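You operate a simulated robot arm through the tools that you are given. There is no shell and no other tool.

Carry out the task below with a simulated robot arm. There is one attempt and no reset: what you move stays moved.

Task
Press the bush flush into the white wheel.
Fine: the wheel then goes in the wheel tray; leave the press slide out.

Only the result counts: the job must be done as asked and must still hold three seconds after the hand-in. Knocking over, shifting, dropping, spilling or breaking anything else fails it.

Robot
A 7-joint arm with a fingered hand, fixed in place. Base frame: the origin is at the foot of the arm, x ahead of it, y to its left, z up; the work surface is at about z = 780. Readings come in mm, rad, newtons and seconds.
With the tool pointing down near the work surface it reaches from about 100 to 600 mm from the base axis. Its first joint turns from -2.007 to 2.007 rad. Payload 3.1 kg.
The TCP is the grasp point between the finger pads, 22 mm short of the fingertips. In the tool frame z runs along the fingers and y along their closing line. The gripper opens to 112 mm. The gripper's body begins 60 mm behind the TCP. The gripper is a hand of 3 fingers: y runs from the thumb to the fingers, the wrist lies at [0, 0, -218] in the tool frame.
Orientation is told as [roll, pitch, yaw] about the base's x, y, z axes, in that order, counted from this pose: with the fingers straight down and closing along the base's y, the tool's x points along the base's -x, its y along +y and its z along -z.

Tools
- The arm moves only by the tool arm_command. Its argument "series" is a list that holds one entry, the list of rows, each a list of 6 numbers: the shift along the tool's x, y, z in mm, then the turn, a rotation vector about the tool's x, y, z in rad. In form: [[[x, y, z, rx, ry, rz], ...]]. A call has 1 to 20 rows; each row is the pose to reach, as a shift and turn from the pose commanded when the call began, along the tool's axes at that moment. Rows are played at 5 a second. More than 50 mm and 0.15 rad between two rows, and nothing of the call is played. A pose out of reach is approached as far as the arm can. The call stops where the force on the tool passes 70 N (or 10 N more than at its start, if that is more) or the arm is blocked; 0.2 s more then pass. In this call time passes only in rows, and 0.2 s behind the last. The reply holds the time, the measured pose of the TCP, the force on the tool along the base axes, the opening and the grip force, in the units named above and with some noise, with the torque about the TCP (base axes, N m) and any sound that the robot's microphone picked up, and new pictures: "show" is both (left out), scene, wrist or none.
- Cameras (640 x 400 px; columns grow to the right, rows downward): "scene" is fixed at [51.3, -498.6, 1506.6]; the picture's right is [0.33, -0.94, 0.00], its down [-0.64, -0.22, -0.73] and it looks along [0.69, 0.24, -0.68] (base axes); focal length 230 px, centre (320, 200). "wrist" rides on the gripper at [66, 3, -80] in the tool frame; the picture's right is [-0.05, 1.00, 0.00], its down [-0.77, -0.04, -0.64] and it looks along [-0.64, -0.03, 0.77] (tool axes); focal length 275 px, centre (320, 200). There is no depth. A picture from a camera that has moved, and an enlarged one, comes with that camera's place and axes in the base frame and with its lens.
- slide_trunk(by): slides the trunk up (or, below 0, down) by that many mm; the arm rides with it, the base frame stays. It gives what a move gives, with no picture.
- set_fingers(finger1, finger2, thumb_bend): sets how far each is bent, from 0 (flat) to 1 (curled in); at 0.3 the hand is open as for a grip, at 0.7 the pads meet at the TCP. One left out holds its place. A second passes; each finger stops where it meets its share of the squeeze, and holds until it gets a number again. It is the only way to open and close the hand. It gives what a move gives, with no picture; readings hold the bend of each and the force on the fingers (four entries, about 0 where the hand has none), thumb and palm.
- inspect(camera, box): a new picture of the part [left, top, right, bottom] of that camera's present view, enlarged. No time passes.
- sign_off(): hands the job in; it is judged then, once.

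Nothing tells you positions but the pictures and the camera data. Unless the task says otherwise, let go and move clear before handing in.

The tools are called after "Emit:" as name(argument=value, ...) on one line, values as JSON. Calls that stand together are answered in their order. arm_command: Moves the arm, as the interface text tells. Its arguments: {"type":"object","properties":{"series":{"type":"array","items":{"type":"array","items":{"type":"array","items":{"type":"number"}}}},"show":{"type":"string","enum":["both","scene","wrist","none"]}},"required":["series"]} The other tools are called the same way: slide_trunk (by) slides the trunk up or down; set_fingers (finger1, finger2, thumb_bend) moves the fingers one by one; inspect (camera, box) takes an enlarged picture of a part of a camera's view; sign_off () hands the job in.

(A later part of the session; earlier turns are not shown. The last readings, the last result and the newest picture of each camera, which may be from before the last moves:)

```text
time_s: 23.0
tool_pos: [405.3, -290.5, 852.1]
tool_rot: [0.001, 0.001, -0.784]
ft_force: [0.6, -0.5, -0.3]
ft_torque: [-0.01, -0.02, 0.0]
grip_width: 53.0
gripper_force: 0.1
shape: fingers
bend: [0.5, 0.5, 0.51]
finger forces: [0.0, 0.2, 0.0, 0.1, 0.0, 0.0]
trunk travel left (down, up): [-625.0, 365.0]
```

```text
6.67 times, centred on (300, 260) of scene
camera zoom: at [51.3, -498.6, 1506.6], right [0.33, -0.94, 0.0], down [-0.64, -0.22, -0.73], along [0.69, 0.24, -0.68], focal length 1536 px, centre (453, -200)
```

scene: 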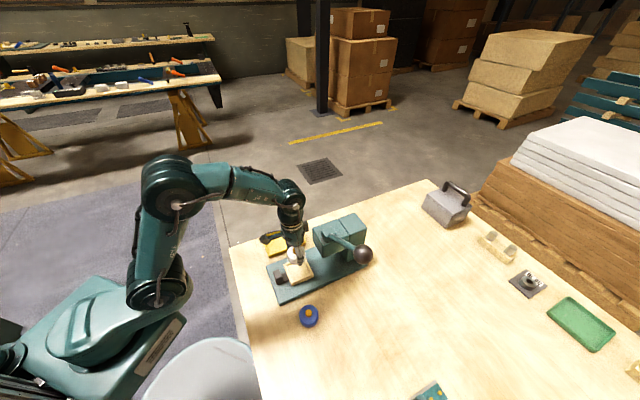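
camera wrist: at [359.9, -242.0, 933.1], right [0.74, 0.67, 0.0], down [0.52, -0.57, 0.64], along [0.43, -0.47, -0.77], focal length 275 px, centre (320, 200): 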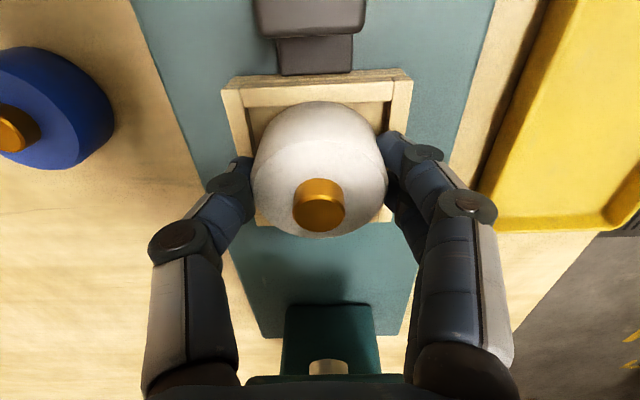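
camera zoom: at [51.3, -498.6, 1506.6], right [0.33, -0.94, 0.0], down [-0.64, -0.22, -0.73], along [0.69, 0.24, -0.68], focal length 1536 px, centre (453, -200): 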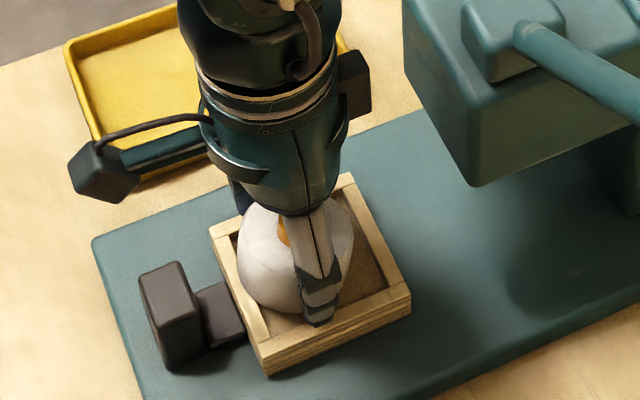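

The wheel is released in the nest but lies close to the two fingers. I'll open those slightly more, then rise.

Emit:
set_fingers(finger1=0.475, finger2=0.475, thumb_bend=0.49)

Emit:
arm_command(series=[[[0, 0, -4, 0, 0, 0], [0, 0, -12, 0, 0, 0], [0, 0, -30, 0, 0, 0], [0, 0, -60, 0, 0, 0], [0, 0, -90, 0, 0, 0], [0, 0, -110, 0, 0, 0], [0, 0, -110, 0, 0, 0]]])

Emit:
inspect(camera="wrist", box=[220, 0, 420, 125])

Emit:
inspect(camera="scene", box=[260, 230, 340, 290])

```text
time_s: 24.0
tool_pos: [404.4, -291.5, 852.9]
tool_rot: [-0.002, -0.001, -0.784]
ft_force: [0.1, -1.1, 0.5]
ft_torque: [0.01, -0.01, -0.02]
grip_width: 60.1
gripper_force: 0.1
shape: fingers
bend: [0.47, 0.47, 0.49]
finger forces: [0.1, 0.0, 0.1, 0.1, 0.0, 0.0]
trunk travel left (down, up): [-625.0, 365.0]
```

```text
time_s: 25.6
tool_pos: [405.5, -292.8, 962.3]
tool_rot: [0.001, -0.001, -0.785]
ft_force: [0.6, 0.0, 0.5]
ft_torque: [-0.02, 0.02, 0.0]
grip_width: 60.1
gripper_force: 0.0
shape: fingers
bend: [0.47, 0.47, 0.49]
finger forces: [0.1, 0.0, 0.0, 0.0, 0.0, 0.1]
trunk travel left (down, up): [-625.0, 365.0]
camera wrist: at [360.3, -242.4, 1043.3], right [0.74, 0.67, 0.0], down [0.52, -0.57, 0.64], along [0.43, -0.47, -0.77], focal length 275 px, centre (320, 200)
```

scene: 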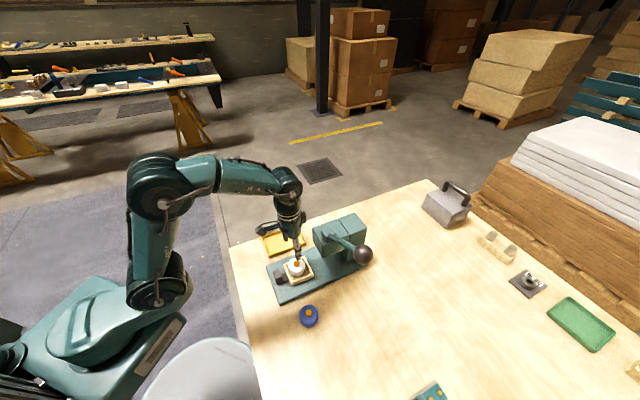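
wrist: 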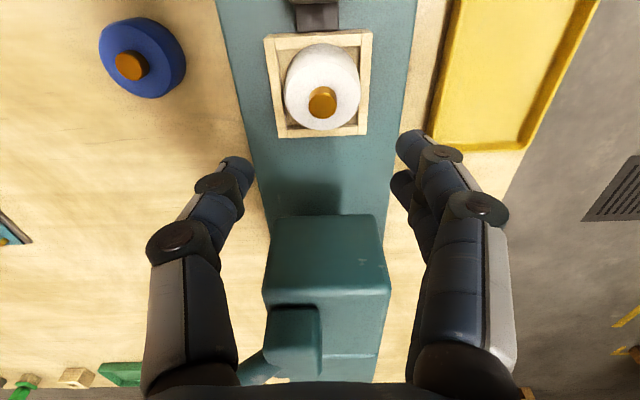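

```text
3.20 times, centred on (320, 62) of wrist
camera zoom: at [360.3, -242.4, 1043.3], right [0.74, 0.67, 0.0], down [0.52, -0.57, 0.64], along [0.43, -0.47, -0.77], focal length 881 px, centre (320, 640)
```

zoom: 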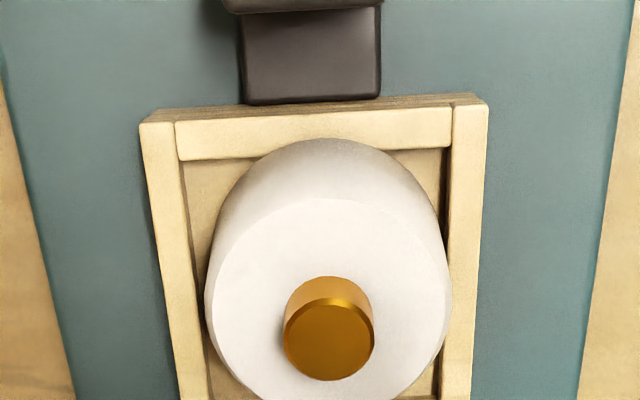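

```text
6.67 times, centred on (300, 260) of scene
camera zoom: at [51.3, -498.6, 1506.6], right [0.33, -0.94, 0.0], down [-0.64, -0.22, -0.73], along [0.69, 0.24, -0.68], focal length 1536 px, centre (453, -200)
```

zoom: 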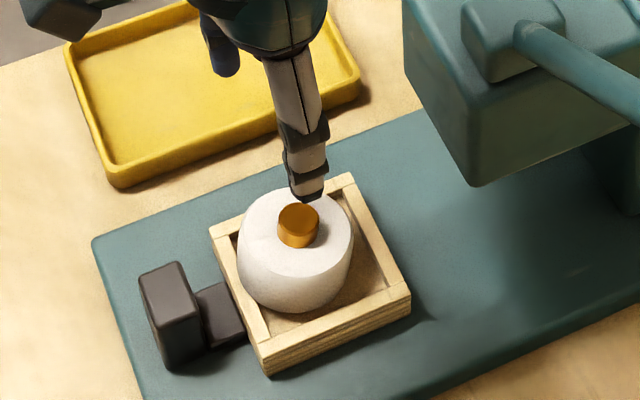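

The wheel appears to sit in the nest, slightly toward the fingers' side. I'm zooming in to make sure it's flat and not riding on a wall.

Emit:
inspect(camera="scene", box=[280, 245, 320, 275])

Emit:
inspect(camera="wrist", box=[255, 20, 385, 145])

Emit:
inspect(camera="wrist", box=[200, 180, 440, 400])

```text
13.33 times, centred on (300, 260) of scene
camera zoom: at [51.3, -498.6, 1506.6], right [0.33, -0.94, 0.0], down [-0.64, -0.22, -0.73], along [0.69, 0.24, -0.68], focal length 3071 px, centre (587, -600)
```

zoom: 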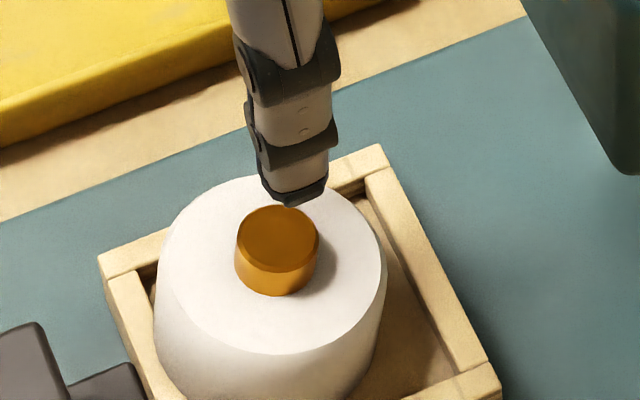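

```text
3.20 times, centred on (320, 82) of wrist
camera zoom: at [360.3, -242.4, 1043.3], right [0.74, 0.67, 0.0], down [0.52, -0.57, 0.64], along [0.43, -0.47, -0.77], focal length 881 px, centre (320, 576)
```

zoom: 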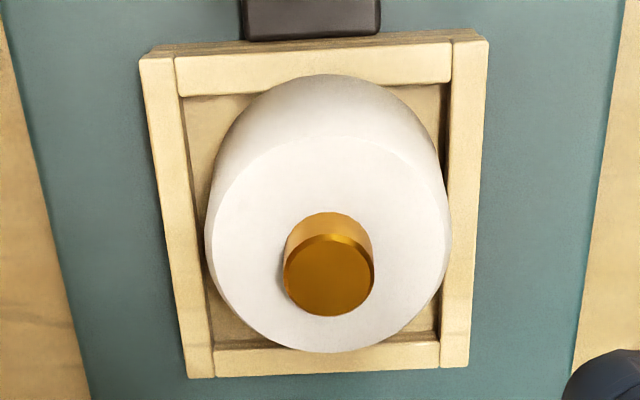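

```text
1.82 times, centred on (320, 290) of wrist
camera zoom: at [360.3, -242.4, 1043.3], right [0.74, 0.67, 0.0], down [0.52, -0.57, 0.64], along [0.43, -0.47, -0.77], focal length 500 px, centre (320, 36)
```

zoom: 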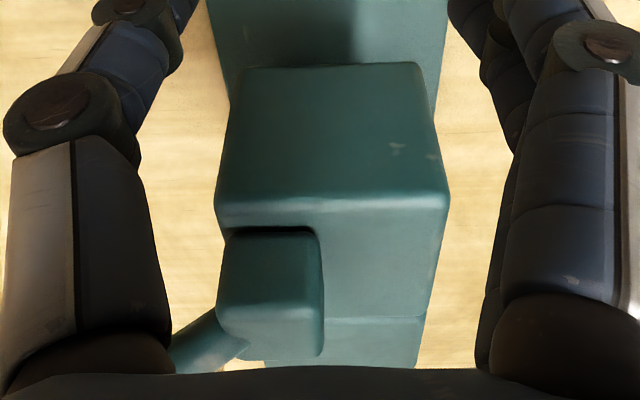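

Comparing the outlines with the earlier views, the wheel is tilted about 10°: its handle-side rim is sitting on the nest's front wall, so it needs to go about 5 mm toward the press. I'll regrip it, lift slightly, shift it and lower again.

Emit:
set_fingers(finger1=0.44, finger2=0.44, thumb_bend=0.44)

Emit:
arm_command(series=[[[0, 0, 25, 0, 0, 0], [0, 0, 55, 0, 0, 0], [0, 0, 80, 0, 0, 0], [0, 0, 97, 0, 0, 0], [0, 0, 106, 0, 0, 0], [0, 0, 107, 0, 0, 0]]], show="wrist")

Emit:
inspect(camera="wrist", box=[160, 40, 480, 240])

Emit:
inspect(camera="scene", box=[260, 230, 340, 290])

```text
time_s: 26.6
tool_pos: [405.2, -292.3, 963.7]
tool_rot: [0.001, 0.0, -0.786]
ft_force: [0.0, -0.2, -0.7]
ft_torque: [-0.02, -0.01, 0.0]
grip_width: 71.9
gripper_force: 0.1
shape: fingers
bend: [0.44, 0.44, 0.44]
finger forces: [0.1, 0.0, 0.0, 0.0, 0.1, 0.0]
trunk travel left (down, up): [-625.0, 365.0]
```

```text
time_s: 28.0
tool_pos: [405.5, -291.4, 856.0]
tool_rot: [0.0, 0.0, -0.785]
ft_force: [-0.1, 0.7, -0.1]
ft_torque: [-0.02, 0.0, 0.0]
grip_width: 71.8
gripper_force: 0.0
shape: fingers
bend: [0.44, 0.44, 0.44]
finger forces: [0.0, 0.1, 0.0, 0.2, 0.1, 0.0]
trunk travel left (down, up): [-625.0, 365.0]
camera wrist: at [360.1, -242.4, 935.9], right [0.74, 0.67, 0.0], down [0.52, -0.57, 0.64], along [0.43, -0.47, -0.77], focal length 275 px, centre (320, 200)
```

wrist: 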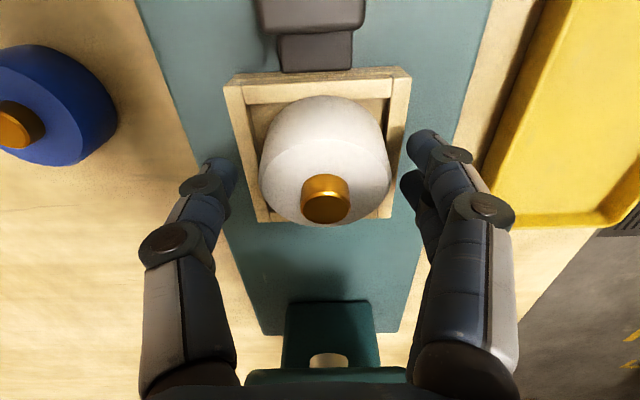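

```text
2.00 times, centred on (320, 140) of wrist
camera zoom: at [360.1, -242.4, 935.9], right [0.74, 0.67, 0.0], down [0.52, -0.57, 0.64], along [0.43, -0.47, -0.77], focal length 551 px, centre (320, 320)
```

zoom: 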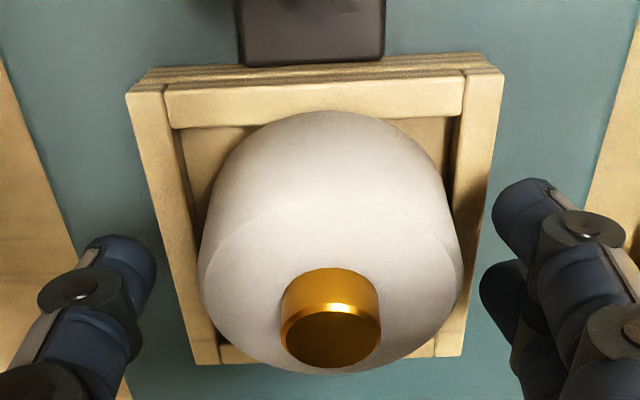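

```text
6.67 times, centred on (300, 260) of scene
camera zoom: at [51.3, -498.6, 1506.6], right [0.33, -0.94, 0.0], down [-0.64, -0.22, -0.73], along [0.69, 0.24, -0.68], focal length 1536 px, centre (453, -200)
```

zoom: 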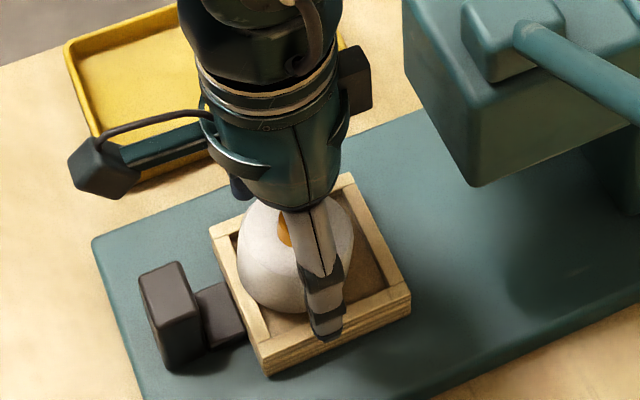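

Emit:
set_fingers(finger1=0.62, finger2=0.62, thumb_bend=0.62)

Emit:
inspect(camera="wrist", box=[160, 40, 480, 240])

```text
time_s: 29.0
tool_pos: [404.8, -292.7, 855.6]
tool_rot: [0.001, 0.001, -0.786]
ft_force: [-0.1, -0.1, -0.3]
ft_torque: [0.01, -0.02, 0.0]
grip_width: 46.1
gripper_force: 9.5
shape: fingers
bend: [0.55, 0.54, 0.56]
finger forces: [4.5, 5.0, 0.0, 0.1, 9.4, 0.1]
trunk travel left (down, up): [-625.0, 365.0]
```

```text
2.00 times, centred on (320, 140) of wrist
camera zoom: at [360.1, -242.5, 936.1], right [0.74, 0.67, 0.0], down [0.52, -0.57, 0.64], along [0.43, -0.47, -0.77], focal length 551 px, centre (320, 320)
```

zoom: 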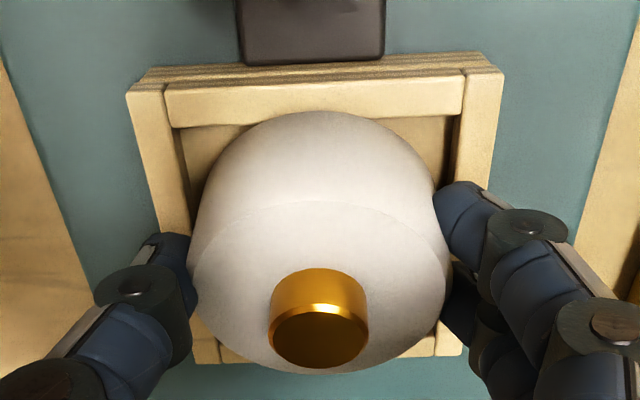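

It's gripped again. I'm lifting clear of the walls and shifting 5 mm toward the press, then checking.

Emit:
arm_command(series=[[[0, 0, -3, 0, 0, 0], [0, 0, -8, 0, 0, 0], [0, 0, -14, 0, 0, 0], [-2.5, 0, -18, 0, 0, 0], [-5, 0, -18, 0, 0, 0], [-5, 0, -18, 0, 0, 0]]], show="wrist")

Emit:
inspect(camera="wrist", box=[160, 40, 480, 240])

Emit:
inspect(camera="scene", box=[280, 245, 320, 275])

```text
time_s: 30.4
tool_pos: [408.4, -295.8, 873.7]
tool_rot: [-0.002, -0.001, -0.785]
ft_force: [-0.4, 0.4, -1.2]
ft_torque: [0.0, -0.02, -0.01]
grip_width: 46.0
gripper_force: 9.6
shape: fingers
bend: [0.55, 0.54, 0.56]
finger forces: [4.5, 4.9, 0.0, 0.0, 9.5, 0.1]
trunk travel left (down, up): [-625.0, 365.0]
camera wrist: at [363.5, -245.8, 953.9], right [0.74, 0.67, 0.0], down [0.52, -0.57, 0.64], along [0.43, -0.47, -0.77], focal length 275 px, centre (320, 200)
```

wrist: 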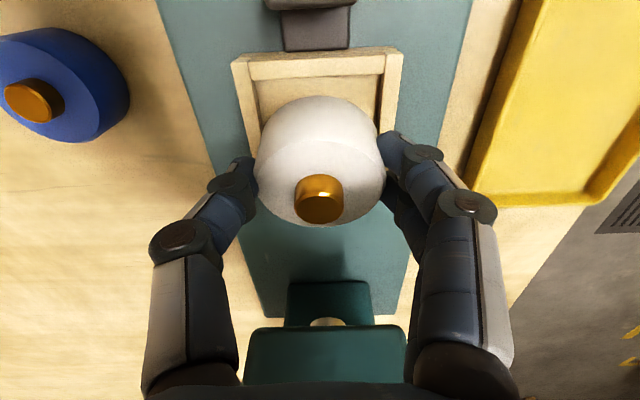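

```text
2.00 times, centred on (320, 140) of wrist
camera zoom: at [363.5, -245.8, 953.9], right [0.74, 0.67, 0.0], down [0.52, -0.57, 0.64], along [0.43, -0.47, -0.77], focal length 551 px, centre (320, 320)
```

zoom: 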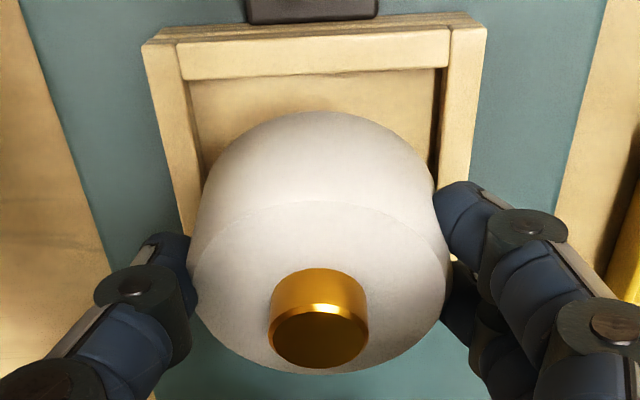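

```text
13.33 times, centred on (300, 260) of scene
camera zoom: at [51.3, -498.6, 1506.6], right [0.33, -0.94, 0.0], down [-0.64, -0.22, -0.73], along [0.69, 0.24, -0.68], focal length 3071 px, centre (587, -600)
```

zoom: 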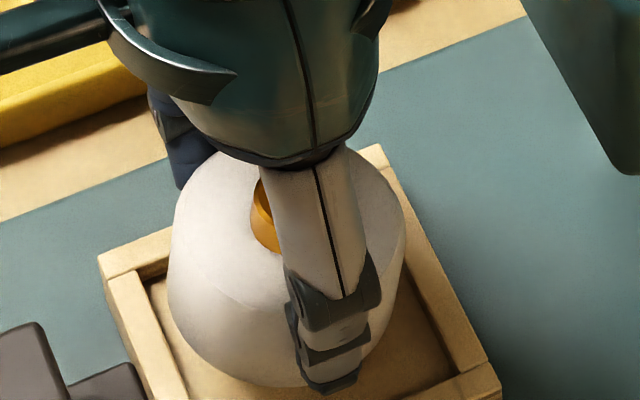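

The wheel is still tipped about 10° in the fingers. Tilting the hand the same amount will level it, so I'm doing that and recentring over the nest.

Emit:
arm_command(series=[[[1, 0, -2, 0, -0.04, 0], [2.5, 0, -4, 0, -0.09, 0], [3.6, 0, -4, 0, -0.13, 0], [4.1, 0, -4, 0, -0.15, 0], [4.1, 0, -4, 0, -0.15, 0]]], show="wrist")

Emit:
inspect(camera="wrist", box=[160, 40, 480, 240])

Emit:
inspect(camera="scene", box=[280, 245, 320, 275])

```text
time_s: 31.6
tool_pos: [405.7, -292.0, 878.7]
tool_rot: [-0.001, -0.152, -0.788]
ft_force: [0.5, 1.0, -1.2]
ft_torque: [0.04, -0.02, -0.01]
grip_width: 46.4
gripper_force: 9.4
shape: fingers
bend: [0.55, 0.54, 0.56]
finger forces: [4.4, 5.0, 0.0, 0.0, 9.4, 0.0]
trunk travel left (down, up): [-625.0, 365.0]
camera wrist: at [352.6, -235.1, 947.1], right [0.74, 0.67, 0.01], down [0.45, -0.5, 0.74], along [0.5, -0.55, -0.67], focal length 275 px, centre (320, 200)
```

wrist: 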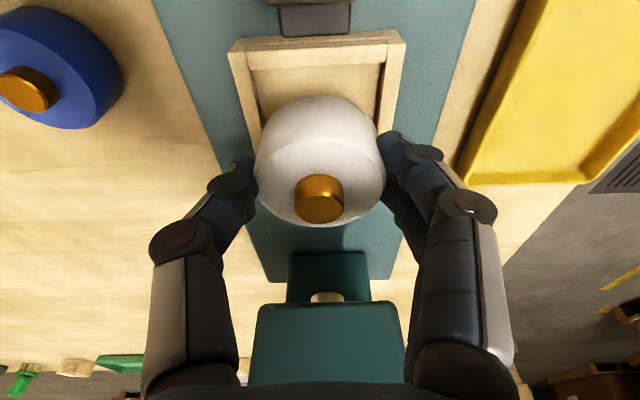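

```text
2.00 times, centred on (320, 140) of wrist
camera zoom: at [352.6, -235.1, 947.1], right [0.74, 0.67, 0.01], down [0.45, -0.5, 0.74], along [0.5, -0.55, -0.67], focal length 551 px, centre (320, 320)
```

zoom: 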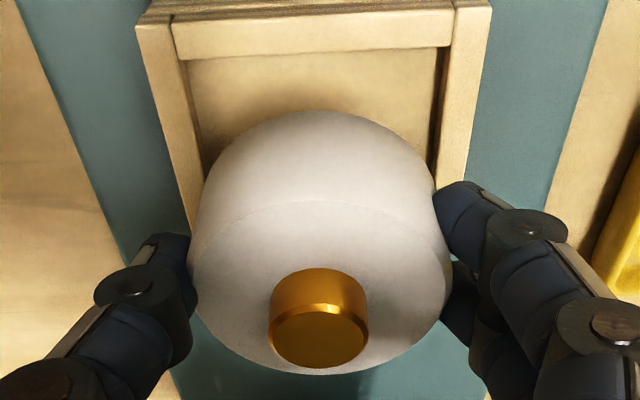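

```text
13.33 times, centred on (300, 260) of scene
camera zoom: at [51.3, -498.6, 1506.6], right [0.33, -0.94, 0.0], down [-0.64, -0.22, -0.73], along [0.69, 0.24, -0.68], focal length 3071 px, centre (587, -600)
```

zoom: 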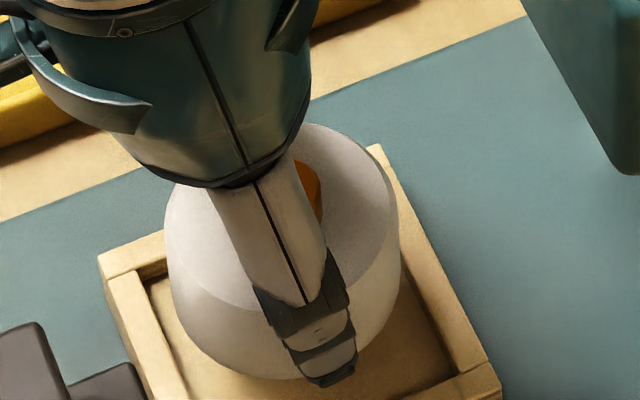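

Fresh triangulation puts the nest rim at about z≈818 and its floor near 810, and the wheel is now level and centred over it. I'm lowering straight down, mostly first, then in small steps.

Emit:
arm_command(series=[[[0.75, 0, 4.94, 0, 0, 0], [1.5, 0, 9.9, 0, 0, 0], [2.24, 0, 14.8, 0, 0, 0], [2.84, 0, 18.8, 0, 0, 0], [3.14, 0, 20.8, 0, 0, 0], [3.14, 0, 20.8, 0, 0, 0]]], show="wrist")

Emit:
inspect(camera="wrist", box=[160, 40, 480, 240])

Emit:
inspect(camera="scene", box=[280, 245, 320, 275])

```text
time_s: 33.0
tool_pos: [405.6, -293.3, 856.7]
tool_rot: [0.0, -0.15, -0.786]
ft_force: [-0.4, 0.0, -0.8]
ft_torque: [0.01, 0.0, 0.01]
grip_width: 46.1
gripper_force: 10.0
shape: fingers
bend: [0.55, 0.54, 0.56]
finger forces: [4.5, 4.9, 0.1, 0.1, 9.4, 0.1]
trunk travel left (down, up): [-625.0, 365.0]
camera wrist: at [352.5, -234.9, 925.9], right [0.74, 0.67, 0.01], down [0.45, -0.5, 0.74], along [0.5, -0.55, -0.67], focal length 275 px, centre (320, 200)
```

wrist: 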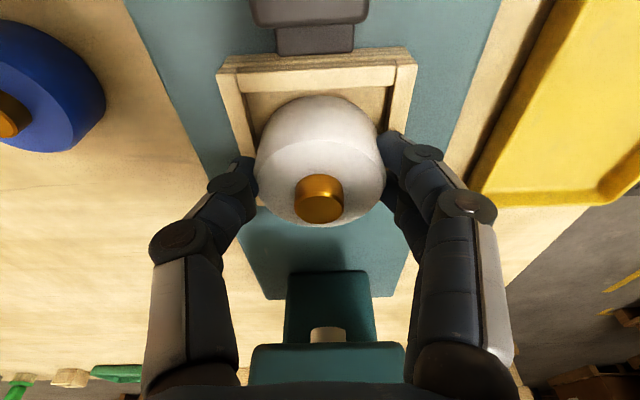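

```text
2.00 times, centred on (320, 140) of wrist
camera zoom: at [352.5, -234.9, 925.9], right [0.74, 0.67, 0.01], down [0.45, -0.5, 0.74], along [0.5, -0.55, -0.67], focal length 551 px, centre (320, 320)
```

zoom: 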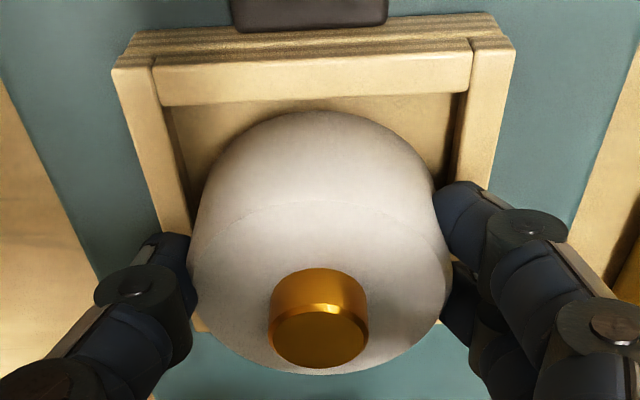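

```text
13.33 times, centred on (300, 260) of scene
camera zoom: at [51.3, -498.6, 1506.6], right [0.33, -0.94, 0.0], down [-0.64, -0.22, -0.73], along [0.69, 0.24, -0.68], focal length 3071 px, centre (587, -600)
```

zoom: 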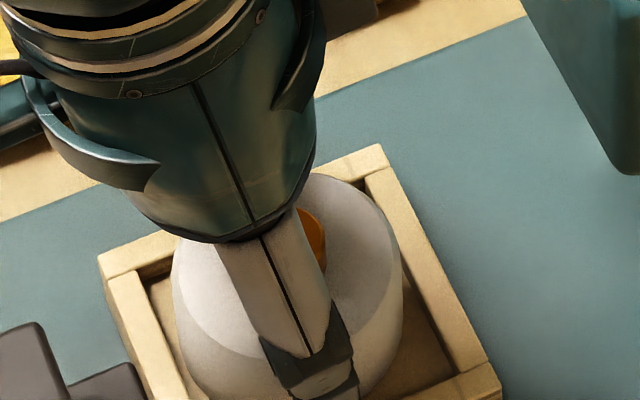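

The front gap is visible now and the wheel is going into the nest. I'm continuing in small steps to the floor.

Emit:
arm_command(series=[[[0.22, 0, 1.48, 0, 0, 0], [0.45, 0, 2.97, 0, 0, 0], [0.6, 0, 3.95, 0, 0, 0], [0.6, 0, 3.95, 0, 0, 0]]], show="none")

Emit:
arm_command(series=[[[0.15, 0, 1.0, 0, 0, 0], [0.3, 0, 2.0, 0, 0, 0], [0.3, 0, 2.0, 0, 0, 0]]], show="none")

Emit:
inspect(camera="wrist", box=[160, 40, 480, 240])

```text
time_s: 34.0
tool_pos: [406.4, -293.7, 854.4]
tool_rot: [0.0, -0.15, -0.785]
ft_force: [-0.2, -0.1, -0.5]
ft_torque: [0.04, -0.03, -0.01]
grip_width: 45.9
gripper_force: 9.1
shape: fingers
bend: [0.55, 0.54, 0.56]
finger forces: [4.4, 4.9, 0.0, 0.0, 9.5, 0.0]
trunk travel left (down, up): [-625.0, 365.0]
```

```text
time_s: 34.8
tool_pos: [405.7, -293.2, 851.2]
tool_rot: [0.001, -0.151, -0.786]
ft_force: [0.2, -0.4, 2.6]
ft_torque: [-0.03, 0.03, 0.0]
grip_width: 46.3
gripper_force: 9.9
shape: fingers
bend: [0.55, 0.54, 0.57]
finger forces: [4.6, 5.3, 0.0, 0.0, 9.9, 0.0]
trunk travel left (down, up): [-625.0, 365.0]
```

```text
2.00 times, centred on (320, 140) of wrist
camera zoom: at [352.5, -235.1, 920.0], right [0.74, 0.67, 0.01], down [0.45, -0.5, 0.74], along [0.5, -0.55, -0.67], focal length 551 px, centre (320, 320)
```

zoom: 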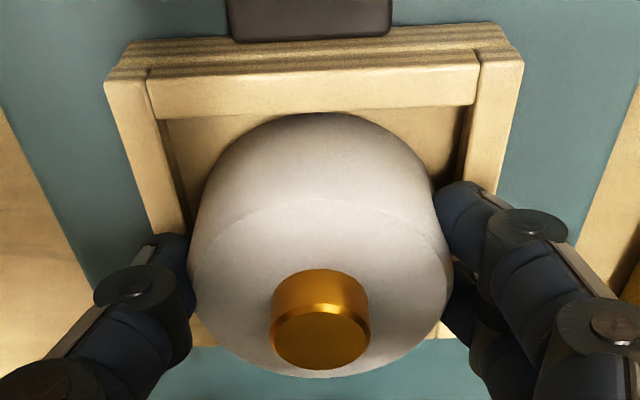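

Contact came at about the predicted floor height (+2.6 N). One more millimetre to seat it flat, then I'll release and lift away.

Emit:
arm_command(series=[[[0.15, 0, 1.0, 0, 0, 0], [0.15, 0, 1.0, 0, 0, 0]]], show="none")

Emit:
set_fingers(finger1=0.47, finger2=0.47, thumb_bend=0.49)

Emit:
inspect(camera="wrist", box=[160, 40, 480, 240])

Emit:
inspect(camera="scene", box=[280, 245, 320, 275])

```text
time_s: 35.4
tool_pos: [405.2, -292.9, 850.2]
tool_rot: [-0.001, -0.154, -0.787]
ft_force: [0.9, -1.2, 8.4]
ft_torque: [-0.07, 0.04, 0.0]
grip_width: 46.1
gripper_force: 10.8
shape: fingers
bend: [0.55, 0.54, 0.57]
finger forces: [4.9, 5.7, 0.0, 0.0, 10.4, 0.1]
trunk travel left (down, up): [-625.0, 365.0]
```

```text
time_s: 36.4
tool_pos: [405.9, -292.5, 849.2]
tool_rot: [0.001, -0.15, -0.785]
ft_force: [-0.2, 0.2, 0.5]
ft_torque: [-0.02, 0.01, 0.01]
grip_width: 60.4
gripper_force: 0.0
shape: fingers
bend: [0.47, 0.47, 0.49]
finger forces: [0.0, 0.0, 0.0, 0.1, 0.0, 0.0]
trunk travel left (down, up): [-625.0, 365.0]
```

```text
2.00 times, centred on (320, 140) of wrist
camera zoom: at [352.7, -235.0, 918.8], right [0.74, 0.67, 0.01], down [0.45, -0.5, 0.74], along [0.5, -0.55, -0.67], focal length 551 px, centre (320, 320)
```

zoom: 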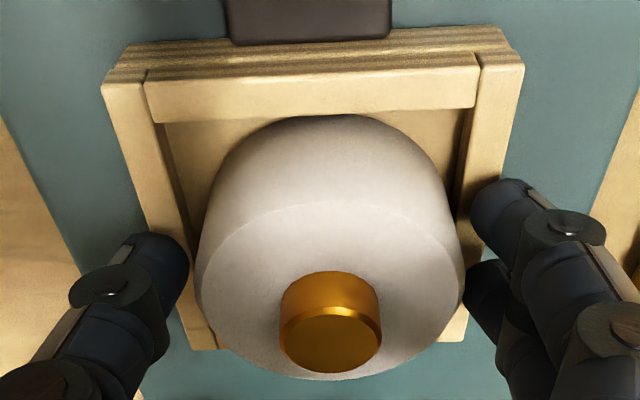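

```text
13.33 times, centred on (300, 260) of scene
camera zoom: at [51.3, -498.6, 1506.6], right [0.33, -0.94, 0.0], down [-0.64, -0.22, -0.73], along [0.69, 0.24, -0.68], focal length 3071 px, centre (587, -600)
```

zoom: 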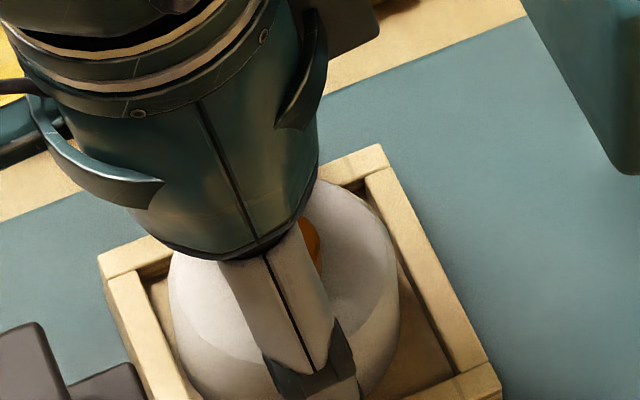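

The wheel now looks flat in the nest with the gap visible in front. I'm rising straight up and levelling the hand to check.

Emit:
arm_command(series=[[[-0.6, 0, -3.95, 0, 0, 0], [-1.8, 0, -11.9, 0, 0, 0], [-4.5, 0, -29.7, 0, 0, 0], [-9, 0, -59.3, 0, 0, 0], [-13, 0, -86, 0, 0.05, 0], [-16.4, 0, -108.8, 0, 0.1, 0], [-16.4, 0, -108.8, 0, 0.15, 0], [-16.4, 0, -108.8, 0, 0.15, 0]]])

Emit:
inspect(camera="wrist", box=[255, 0, 385, 125])

Emit:
inspect(camera="scene", box=[280, 245, 320, 275])

```text
time_s: 38.2
tool_pos: [407.0, -293.3, 960.3]
tool_rot: [0.0, 0.0, -0.784]
ft_force: [0.0, 0.0, 0.0]
ft_torque: [0.01, -0.03, 0.02]
grip_width: 60.3
gripper_force: 0.1
shape: fingers
bend: [0.47, 0.47, 0.49]
finger forces: [0.1, 0.0, 0.1, 0.0, 0.1, 0.0]
trunk travel left (down, up): [-625.0, 365.0]
camera wrist: at [360.5, -243.3, 1040.3], right [0.74, 0.67, 0.0], down [0.52, -0.57, 0.64], along [0.43, -0.47, -0.77], focal length 275 px, centre (320, 200)
```

scene: 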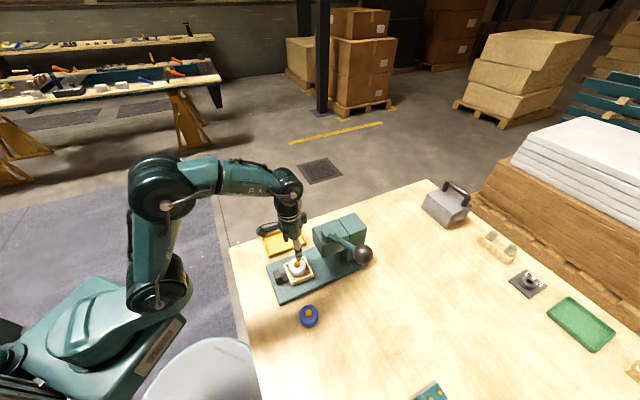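
wrist: 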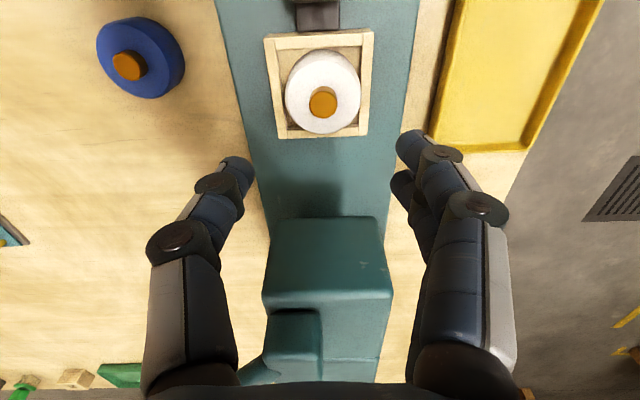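

```text
3.20 times, centred on (320, 62) of wrist
camera zoom: at [360.5, -243.3, 1040.3], right [0.74, 0.67, 0.0], down [0.52, -0.57, 0.64], along [0.43, -0.47, -0.77], focal length 881 px, centre (320, 640)
```

zoom: 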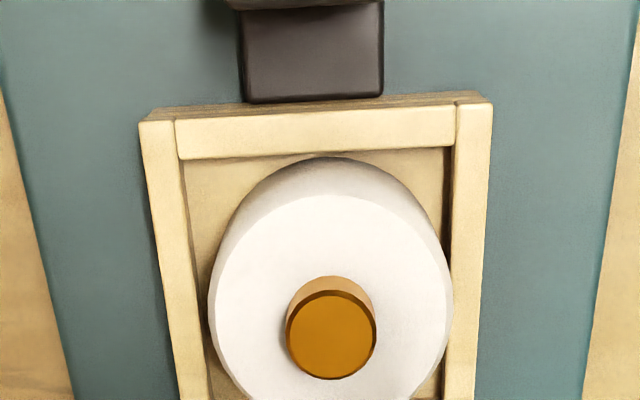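

```text
13.33 times, centred on (300, 260) of scene
camera zoom: at [51.3, -498.6, 1506.6], right [0.33, -0.94, 0.0], down [-0.64, -0.22, -0.73], along [0.69, 0.24, -0.68], focal length 3071 px, centre (587, -600)
```

zoom: 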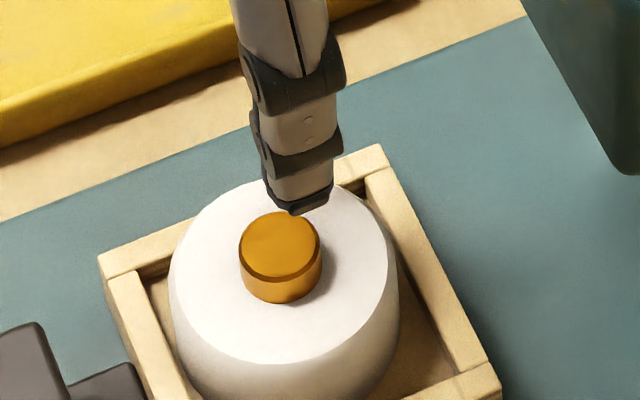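

The wheel is flat and inside the nest now. Next is the slide: I'm moving back over the handle to measure it.

Emit:
arm_command(series=[[[20, 0, 0, 0, 0, 0], [50, 0, 0, 0, 0, 0], [75, 0, 0, 0, 0, 0], [85, 0, 0, 0, 0, 0], [85, 0, 0, 0, 0, 0]]])

Emit:
inspect(camera="wrist", box=[220, 20, 420, 145])

Emit:
inspect(camera="scene", box=[260, 220, 380, 295])

```text
time_s: 39.4
tool_pos: [345.4, -234.0, 959.8]
tool_rot: [-0.001, 0.001, -0.785]
ft_force: [-0.9, -0.2, 0.1]
ft_torque: [-0.01, 0.03, 0.01]
grip_width: 60.1
gripper_force: 0.0
shape: fingers
bend: [0.47, 0.47, 0.49]
finger forces: [0.0, 0.0, 0.0, 0.0, 0.0, 0.0]
trunk travel left (down, up): [-625.0, 365.0]
camera wrist: at [300.6, -183.3, 1040.0], right [0.74, 0.67, 0.0], down [0.52, -0.57, 0.64], along [0.43, -0.47, -0.77], focal length 275 px, centre (320, 200)
```

scene: 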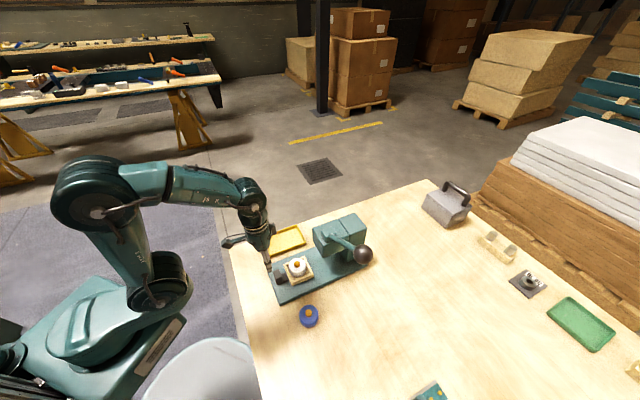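
wrist: 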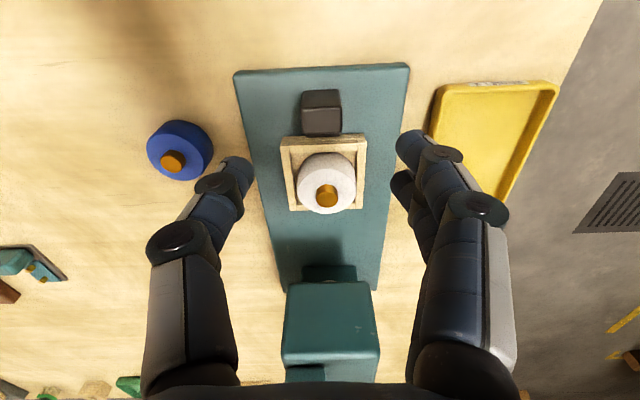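

```text
3.20 times, centred on (320, 82) of wrist
camera zoom: at [300.6, -183.3, 1040.0], right [0.74, 0.67, 0.0], down [0.52, -0.57, 0.64], along [0.43, -0.47, -0.77], focal length 881 px, centre (320, 576)
```

zoom: 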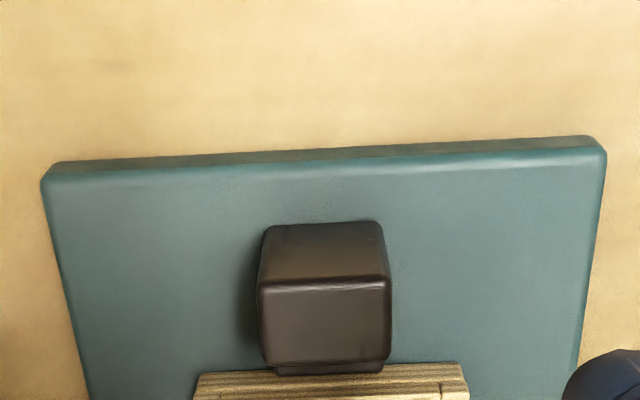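

```text
5.33 times, centred on (320, 258) of scene
camera zoom: at [51.3, -498.6, 1506.6], right [0.33, -0.94, 0.0], down [-0.64, -0.22, -0.73], along [0.69, 0.24, -0.68], focal length 1229 px, centre (320, -107)
```

zoom: 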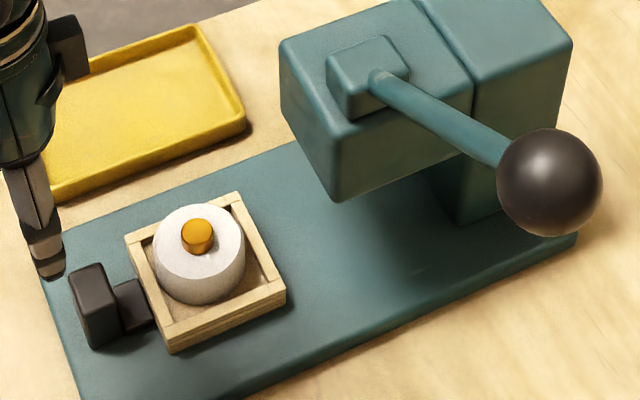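

The handle is about 31 mm wide, 20 mm thick, with its top near z≈836 and a 20 mm gap to the nest. There's also a label on the yellow tray's rim, which I'll read.

Emit:
inspect(camera="wrist", box=[430, 65, 570, 125])

Emit:
inspect(camera="wrist", box=[230, 220, 430, 400])

Emit:
inspect(camera="scene", box=[530, 290, 640, 370])

```text
4.57 times, centred on (500, 95) of wrist
camera zoom: at [300.6, -183.3, 1040.0], right [0.74, 0.67, 0.0], down [0.52, -0.57, 0.64], along [0.43, -0.47, -0.77], focal length 1258 px, centre (-503, 680)
```

zoom: 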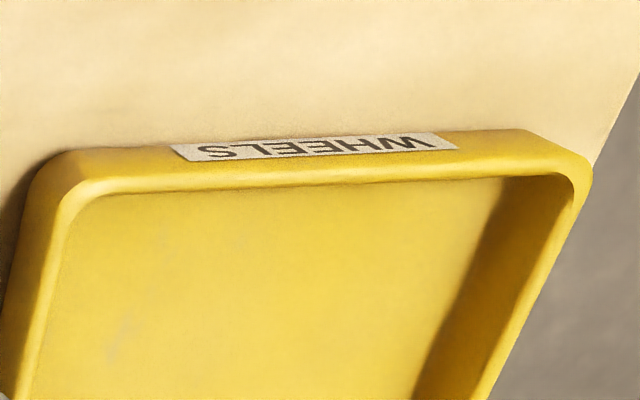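

```text
2.22 times, centred on (330, 310) of wrist
camera zoom: at [300.6, -183.3, 1040.0], right [0.74, 0.67, 0.0], down [0.52, -0.57, 0.64], along [0.43, -0.47, -0.77], focal length 612 px, centre (298, -44)
```

zoom: 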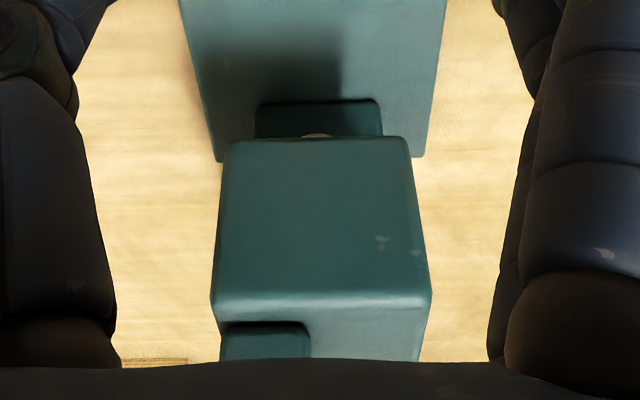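

```text
5.00 times, centred on (585, 330) of scene
camera zoom: at [51.3, -498.6, 1506.6], right [0.33, -0.94, 0.0], down [-0.64, -0.22, -0.73], along [0.69, 0.24, -0.68], focal length 1152 px, centre (-1005, -450)
```

zoom: 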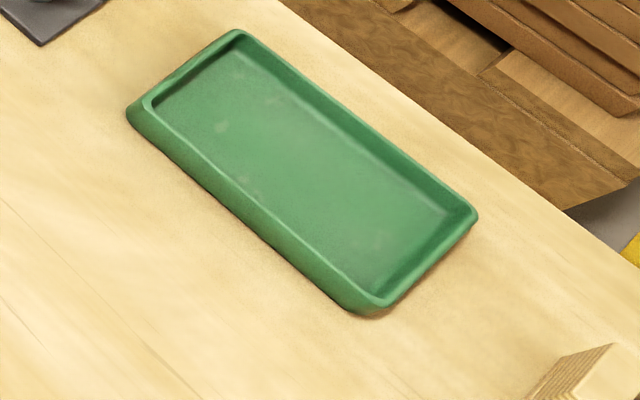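

The yellow tray is labelled WHEELS, so that is the destination. Now I'm going to grip the slide handle, with the hand tilted a little so the palm stays clear of the press head.

Emit:
arm_command(series=[[[-6, 0.3, 10, 0, -0.08, 0], [-13, 0.5, 30, 0, -0.17, 0], [-19, 0.6, 60, 0, -0.25, 0], [-19, 0.6, 90, 0, -0.25, 0], [-19, 0.6, 110, 0, -0.25, 0], [-19, 0.6, 115, 0, -0.25, 0], [-19, 0.6, 115, 0, -0.25, 0]]])

Emit:
inspect(camera="wrist", box=[160, 40, 480, 240])

Emit:
inspect(camera="scene", box=[250, 230, 330, 290])

```text
time_s: 41.0
tool_pos: [358.2, -244.4, 844.8]
tool_rot: [0.0, -0.251, -0.785]
ft_force: [-0.2, -0.2, 0.1]
ft_torque: [-0.02, 0.02, 0.02]
grip_width: 60.2
gripper_force: 0.1
shape: fingers
bend: [0.47, 0.47, 0.49]
finger forces: [0.1, 0.1, 0.0, 0.0, 0.0, 0.0]
trunk travel left (down, up): [-625.0, 365.0]
camera wrist: at [301.8, -183.7, 905.8], right [0.74, 0.67, 0.01], down [0.39, -0.44, 0.81], along [0.55, -0.59, -0.59], focal length 275 px, centre (320, 200)
```

scene: 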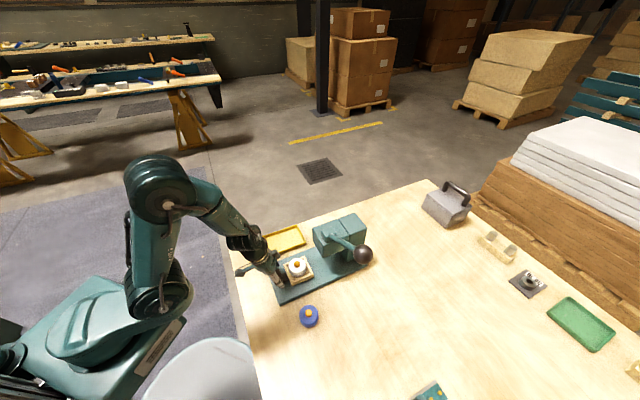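
wrist: 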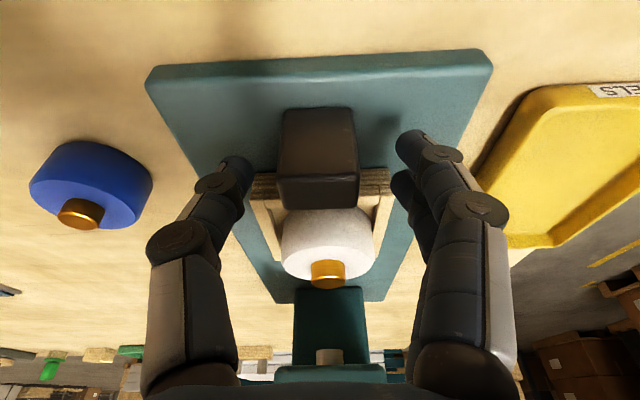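

```text
2.00 times, centred on (320, 140) of wrist
camera zoom: at [301.8, -183.7, 905.8], right [0.74, 0.67, 0.01], down [0.39, -0.44, 0.81], along [0.55, -0.59, -0.59], focal length 551 px, centre (320, 320)
```

zoom: 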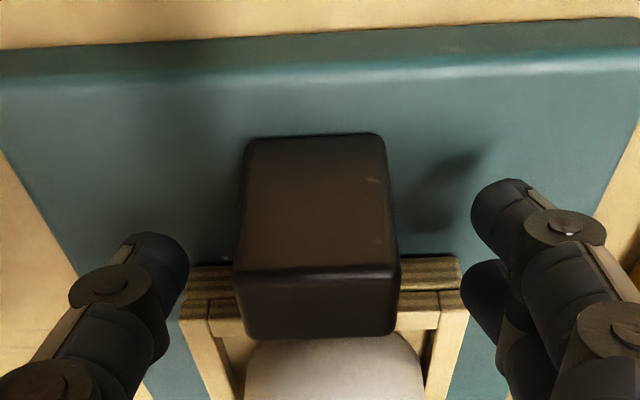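

```text
6.67 times, centred on (290, 260) of scene
camera zoom: at [51.3, -498.6, 1506.6], right [0.33, -0.94, 0.0], down [-0.64, -0.22, -0.73], along [0.69, 0.24, -0.68], focal length 1536 px, centre (520, -200)
```

zoom: 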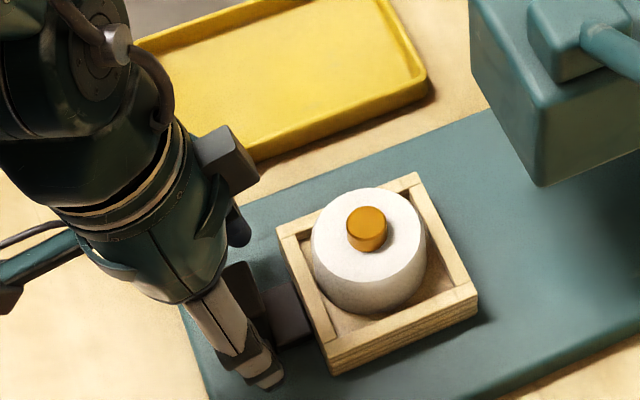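

The wheel is clearly flat in the nest, and the handle sits between the fingers. I'm going down and gripping it.

Emit:
arm_command(series=[[[1.5, 0, 5.8, 0, 0, 0], [3, 0, 11.6, 0, 0, 0], [4.2, 0, 16.5, 0, 0, 0], [4.2, 0, 16.5, 0, 0, 0]]], show="none")

Emit:
set_fingers(finger1=0.66, finger2=0.66, thumb_bend=0.66)

Emit:
inspect(camera="wrist", box=[160, 40, 480, 240])

Emit:
inspect(camera="scene", box=[250, 230, 330, 290])

```text
time_s: 42.0
tool_pos: [359.5, -244.3, 828.5]
tool_rot: [-0.001, -0.249, -0.785]
ft_force: [0.1, -0.2, -0.1]
ft_torque: [0.02, 0.01, 0.02]
grip_width: 60.4
gripper_force: 0.1
shape: fingers
bend: [0.47, 0.47, 0.49]
finger forces: [0.1, 0.0, 0.0, 0.0, 0.1, 0.0]
trunk travel left (down, up): [-625.0, 365.0]
```

```text
time_s: 43.0
tool_pos: [358.6, -246.6, 827.6]
tool_rot: [0.0, -0.249, -0.784]
ft_force: [-0.5, -0.4, -2.6]
ft_torque: [0.01, 0.01, 0.03]
grip_width: 28.1
gripper_force: 6.1
shape: fingers
bend: [0.6, 0.6, 0.62]
finger forces: [3.3, 3.3, 0.1, 0.0, 6.7, 0.1]
trunk travel left (down, up): [-625.0, 365.0]
```

```text
2.00 times, centred on (320, 140) of wrist
camera zoom: at [301.7, -183.1, 888.9], right [0.74, 0.67, 0.01], down [0.39, -0.44, 0.81], along [0.55, -0.59, -0.59], focal length 551 px, centre (320, 320)
```

zoom: 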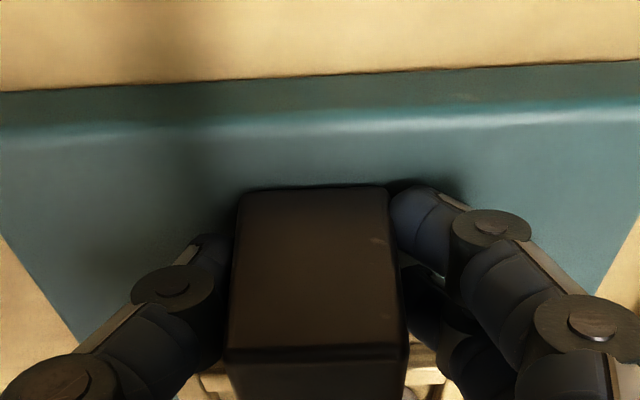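

```text
6.67 times, centred on (290, 260) of scene
camera zoom: at [51.3, -498.6, 1506.6], right [0.33, -0.94, 0.0], down [-0.64, -0.22, -0.73], along [0.69, 0.24, -0.68], focal length 1536 px, centre (520, -200)
```

zoom: 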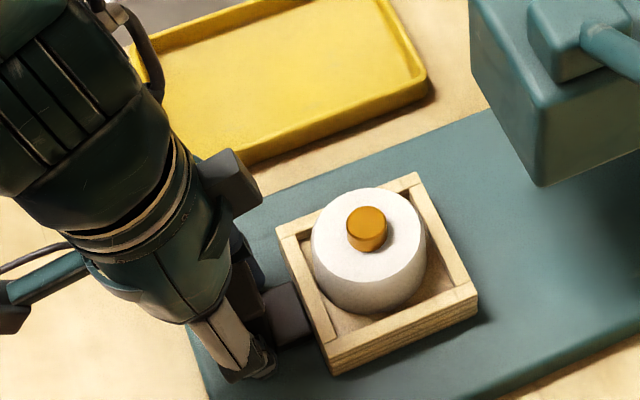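

The handle is gripped. I'm pushing the slide inward along its rail, gently, and watching the force.

Emit:
arm_command(series=[[[-4.84, 0, 1.24, 0, 0, 0], [-12.1, 0, 3.1, 0, 0, 0], [-19.4, 0, 4.95, 0, 0, 0], [-29.1, 0, 7.4, 0, 0, 0], [-38.8, 0, 9.9, 0, 0, 0], [-38.8, 0, 9.9, 0, 0, 0]]])

Emit:
inspect(camera="scene", box=[250, 210, 380, 295])

```text
time_s: 44.4
tool_pos: [388.1, -274.3, 828.1]
tool_rot: [0.0, -0.248, -0.785]
ft_force: [0.8, 0.9, -2.2]
ft_torque: [0.04, -0.05, 0.02]
grip_width: 28.1
gripper_force: 6.9
shape: fingers
bend: [0.6, 0.6, 0.63]
finger forces: [3.8, 3.7, 0.1, 0.1, 6.2, 0.0]
out of reach, approached as far as the arm can: row 4
trunk travel left (down, up): [-625.0, 365.0]
camera wrist: at [330.1, -211.9, 889.0], right [0.74, 0.67, 0.01], down [0.39, -0.44, 0.81], along [0.55, -0.59, -0.59], focal length 275 px, centre (320, 200)
```

scene: 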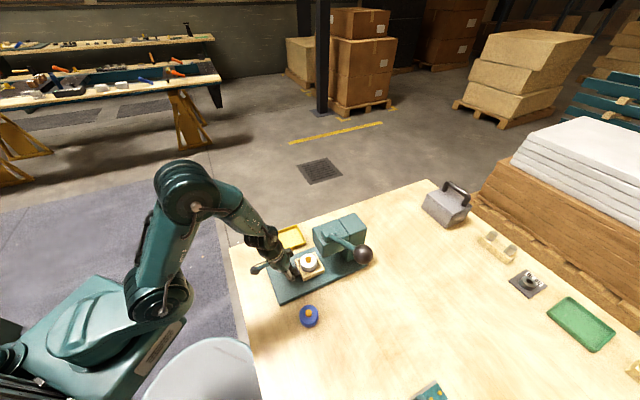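
wrist: 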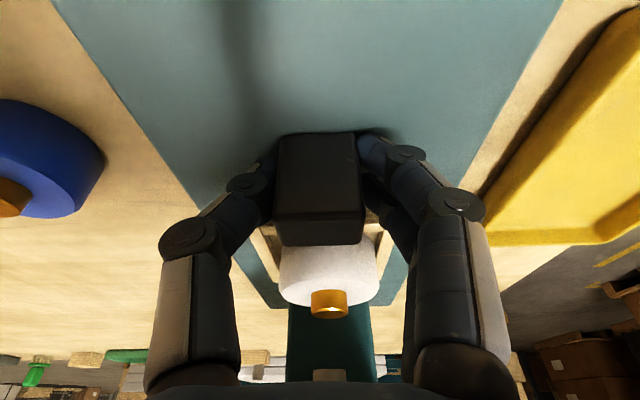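

```text
4.71 times, centred on (315, 252) of scene
camera zoom: at [51.3, -498.6, 1506.6], right [0.33, -0.94, 0.0], down [-0.64, -0.22, -0.73], along [0.69, 0.24, -0.68], focal length 1084 px, centre (344, -47)
```

zoom: 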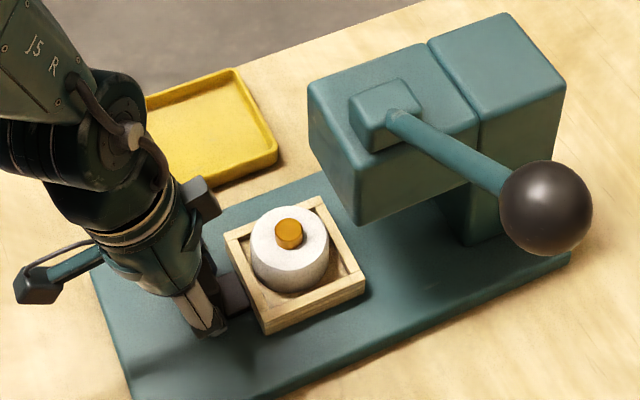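

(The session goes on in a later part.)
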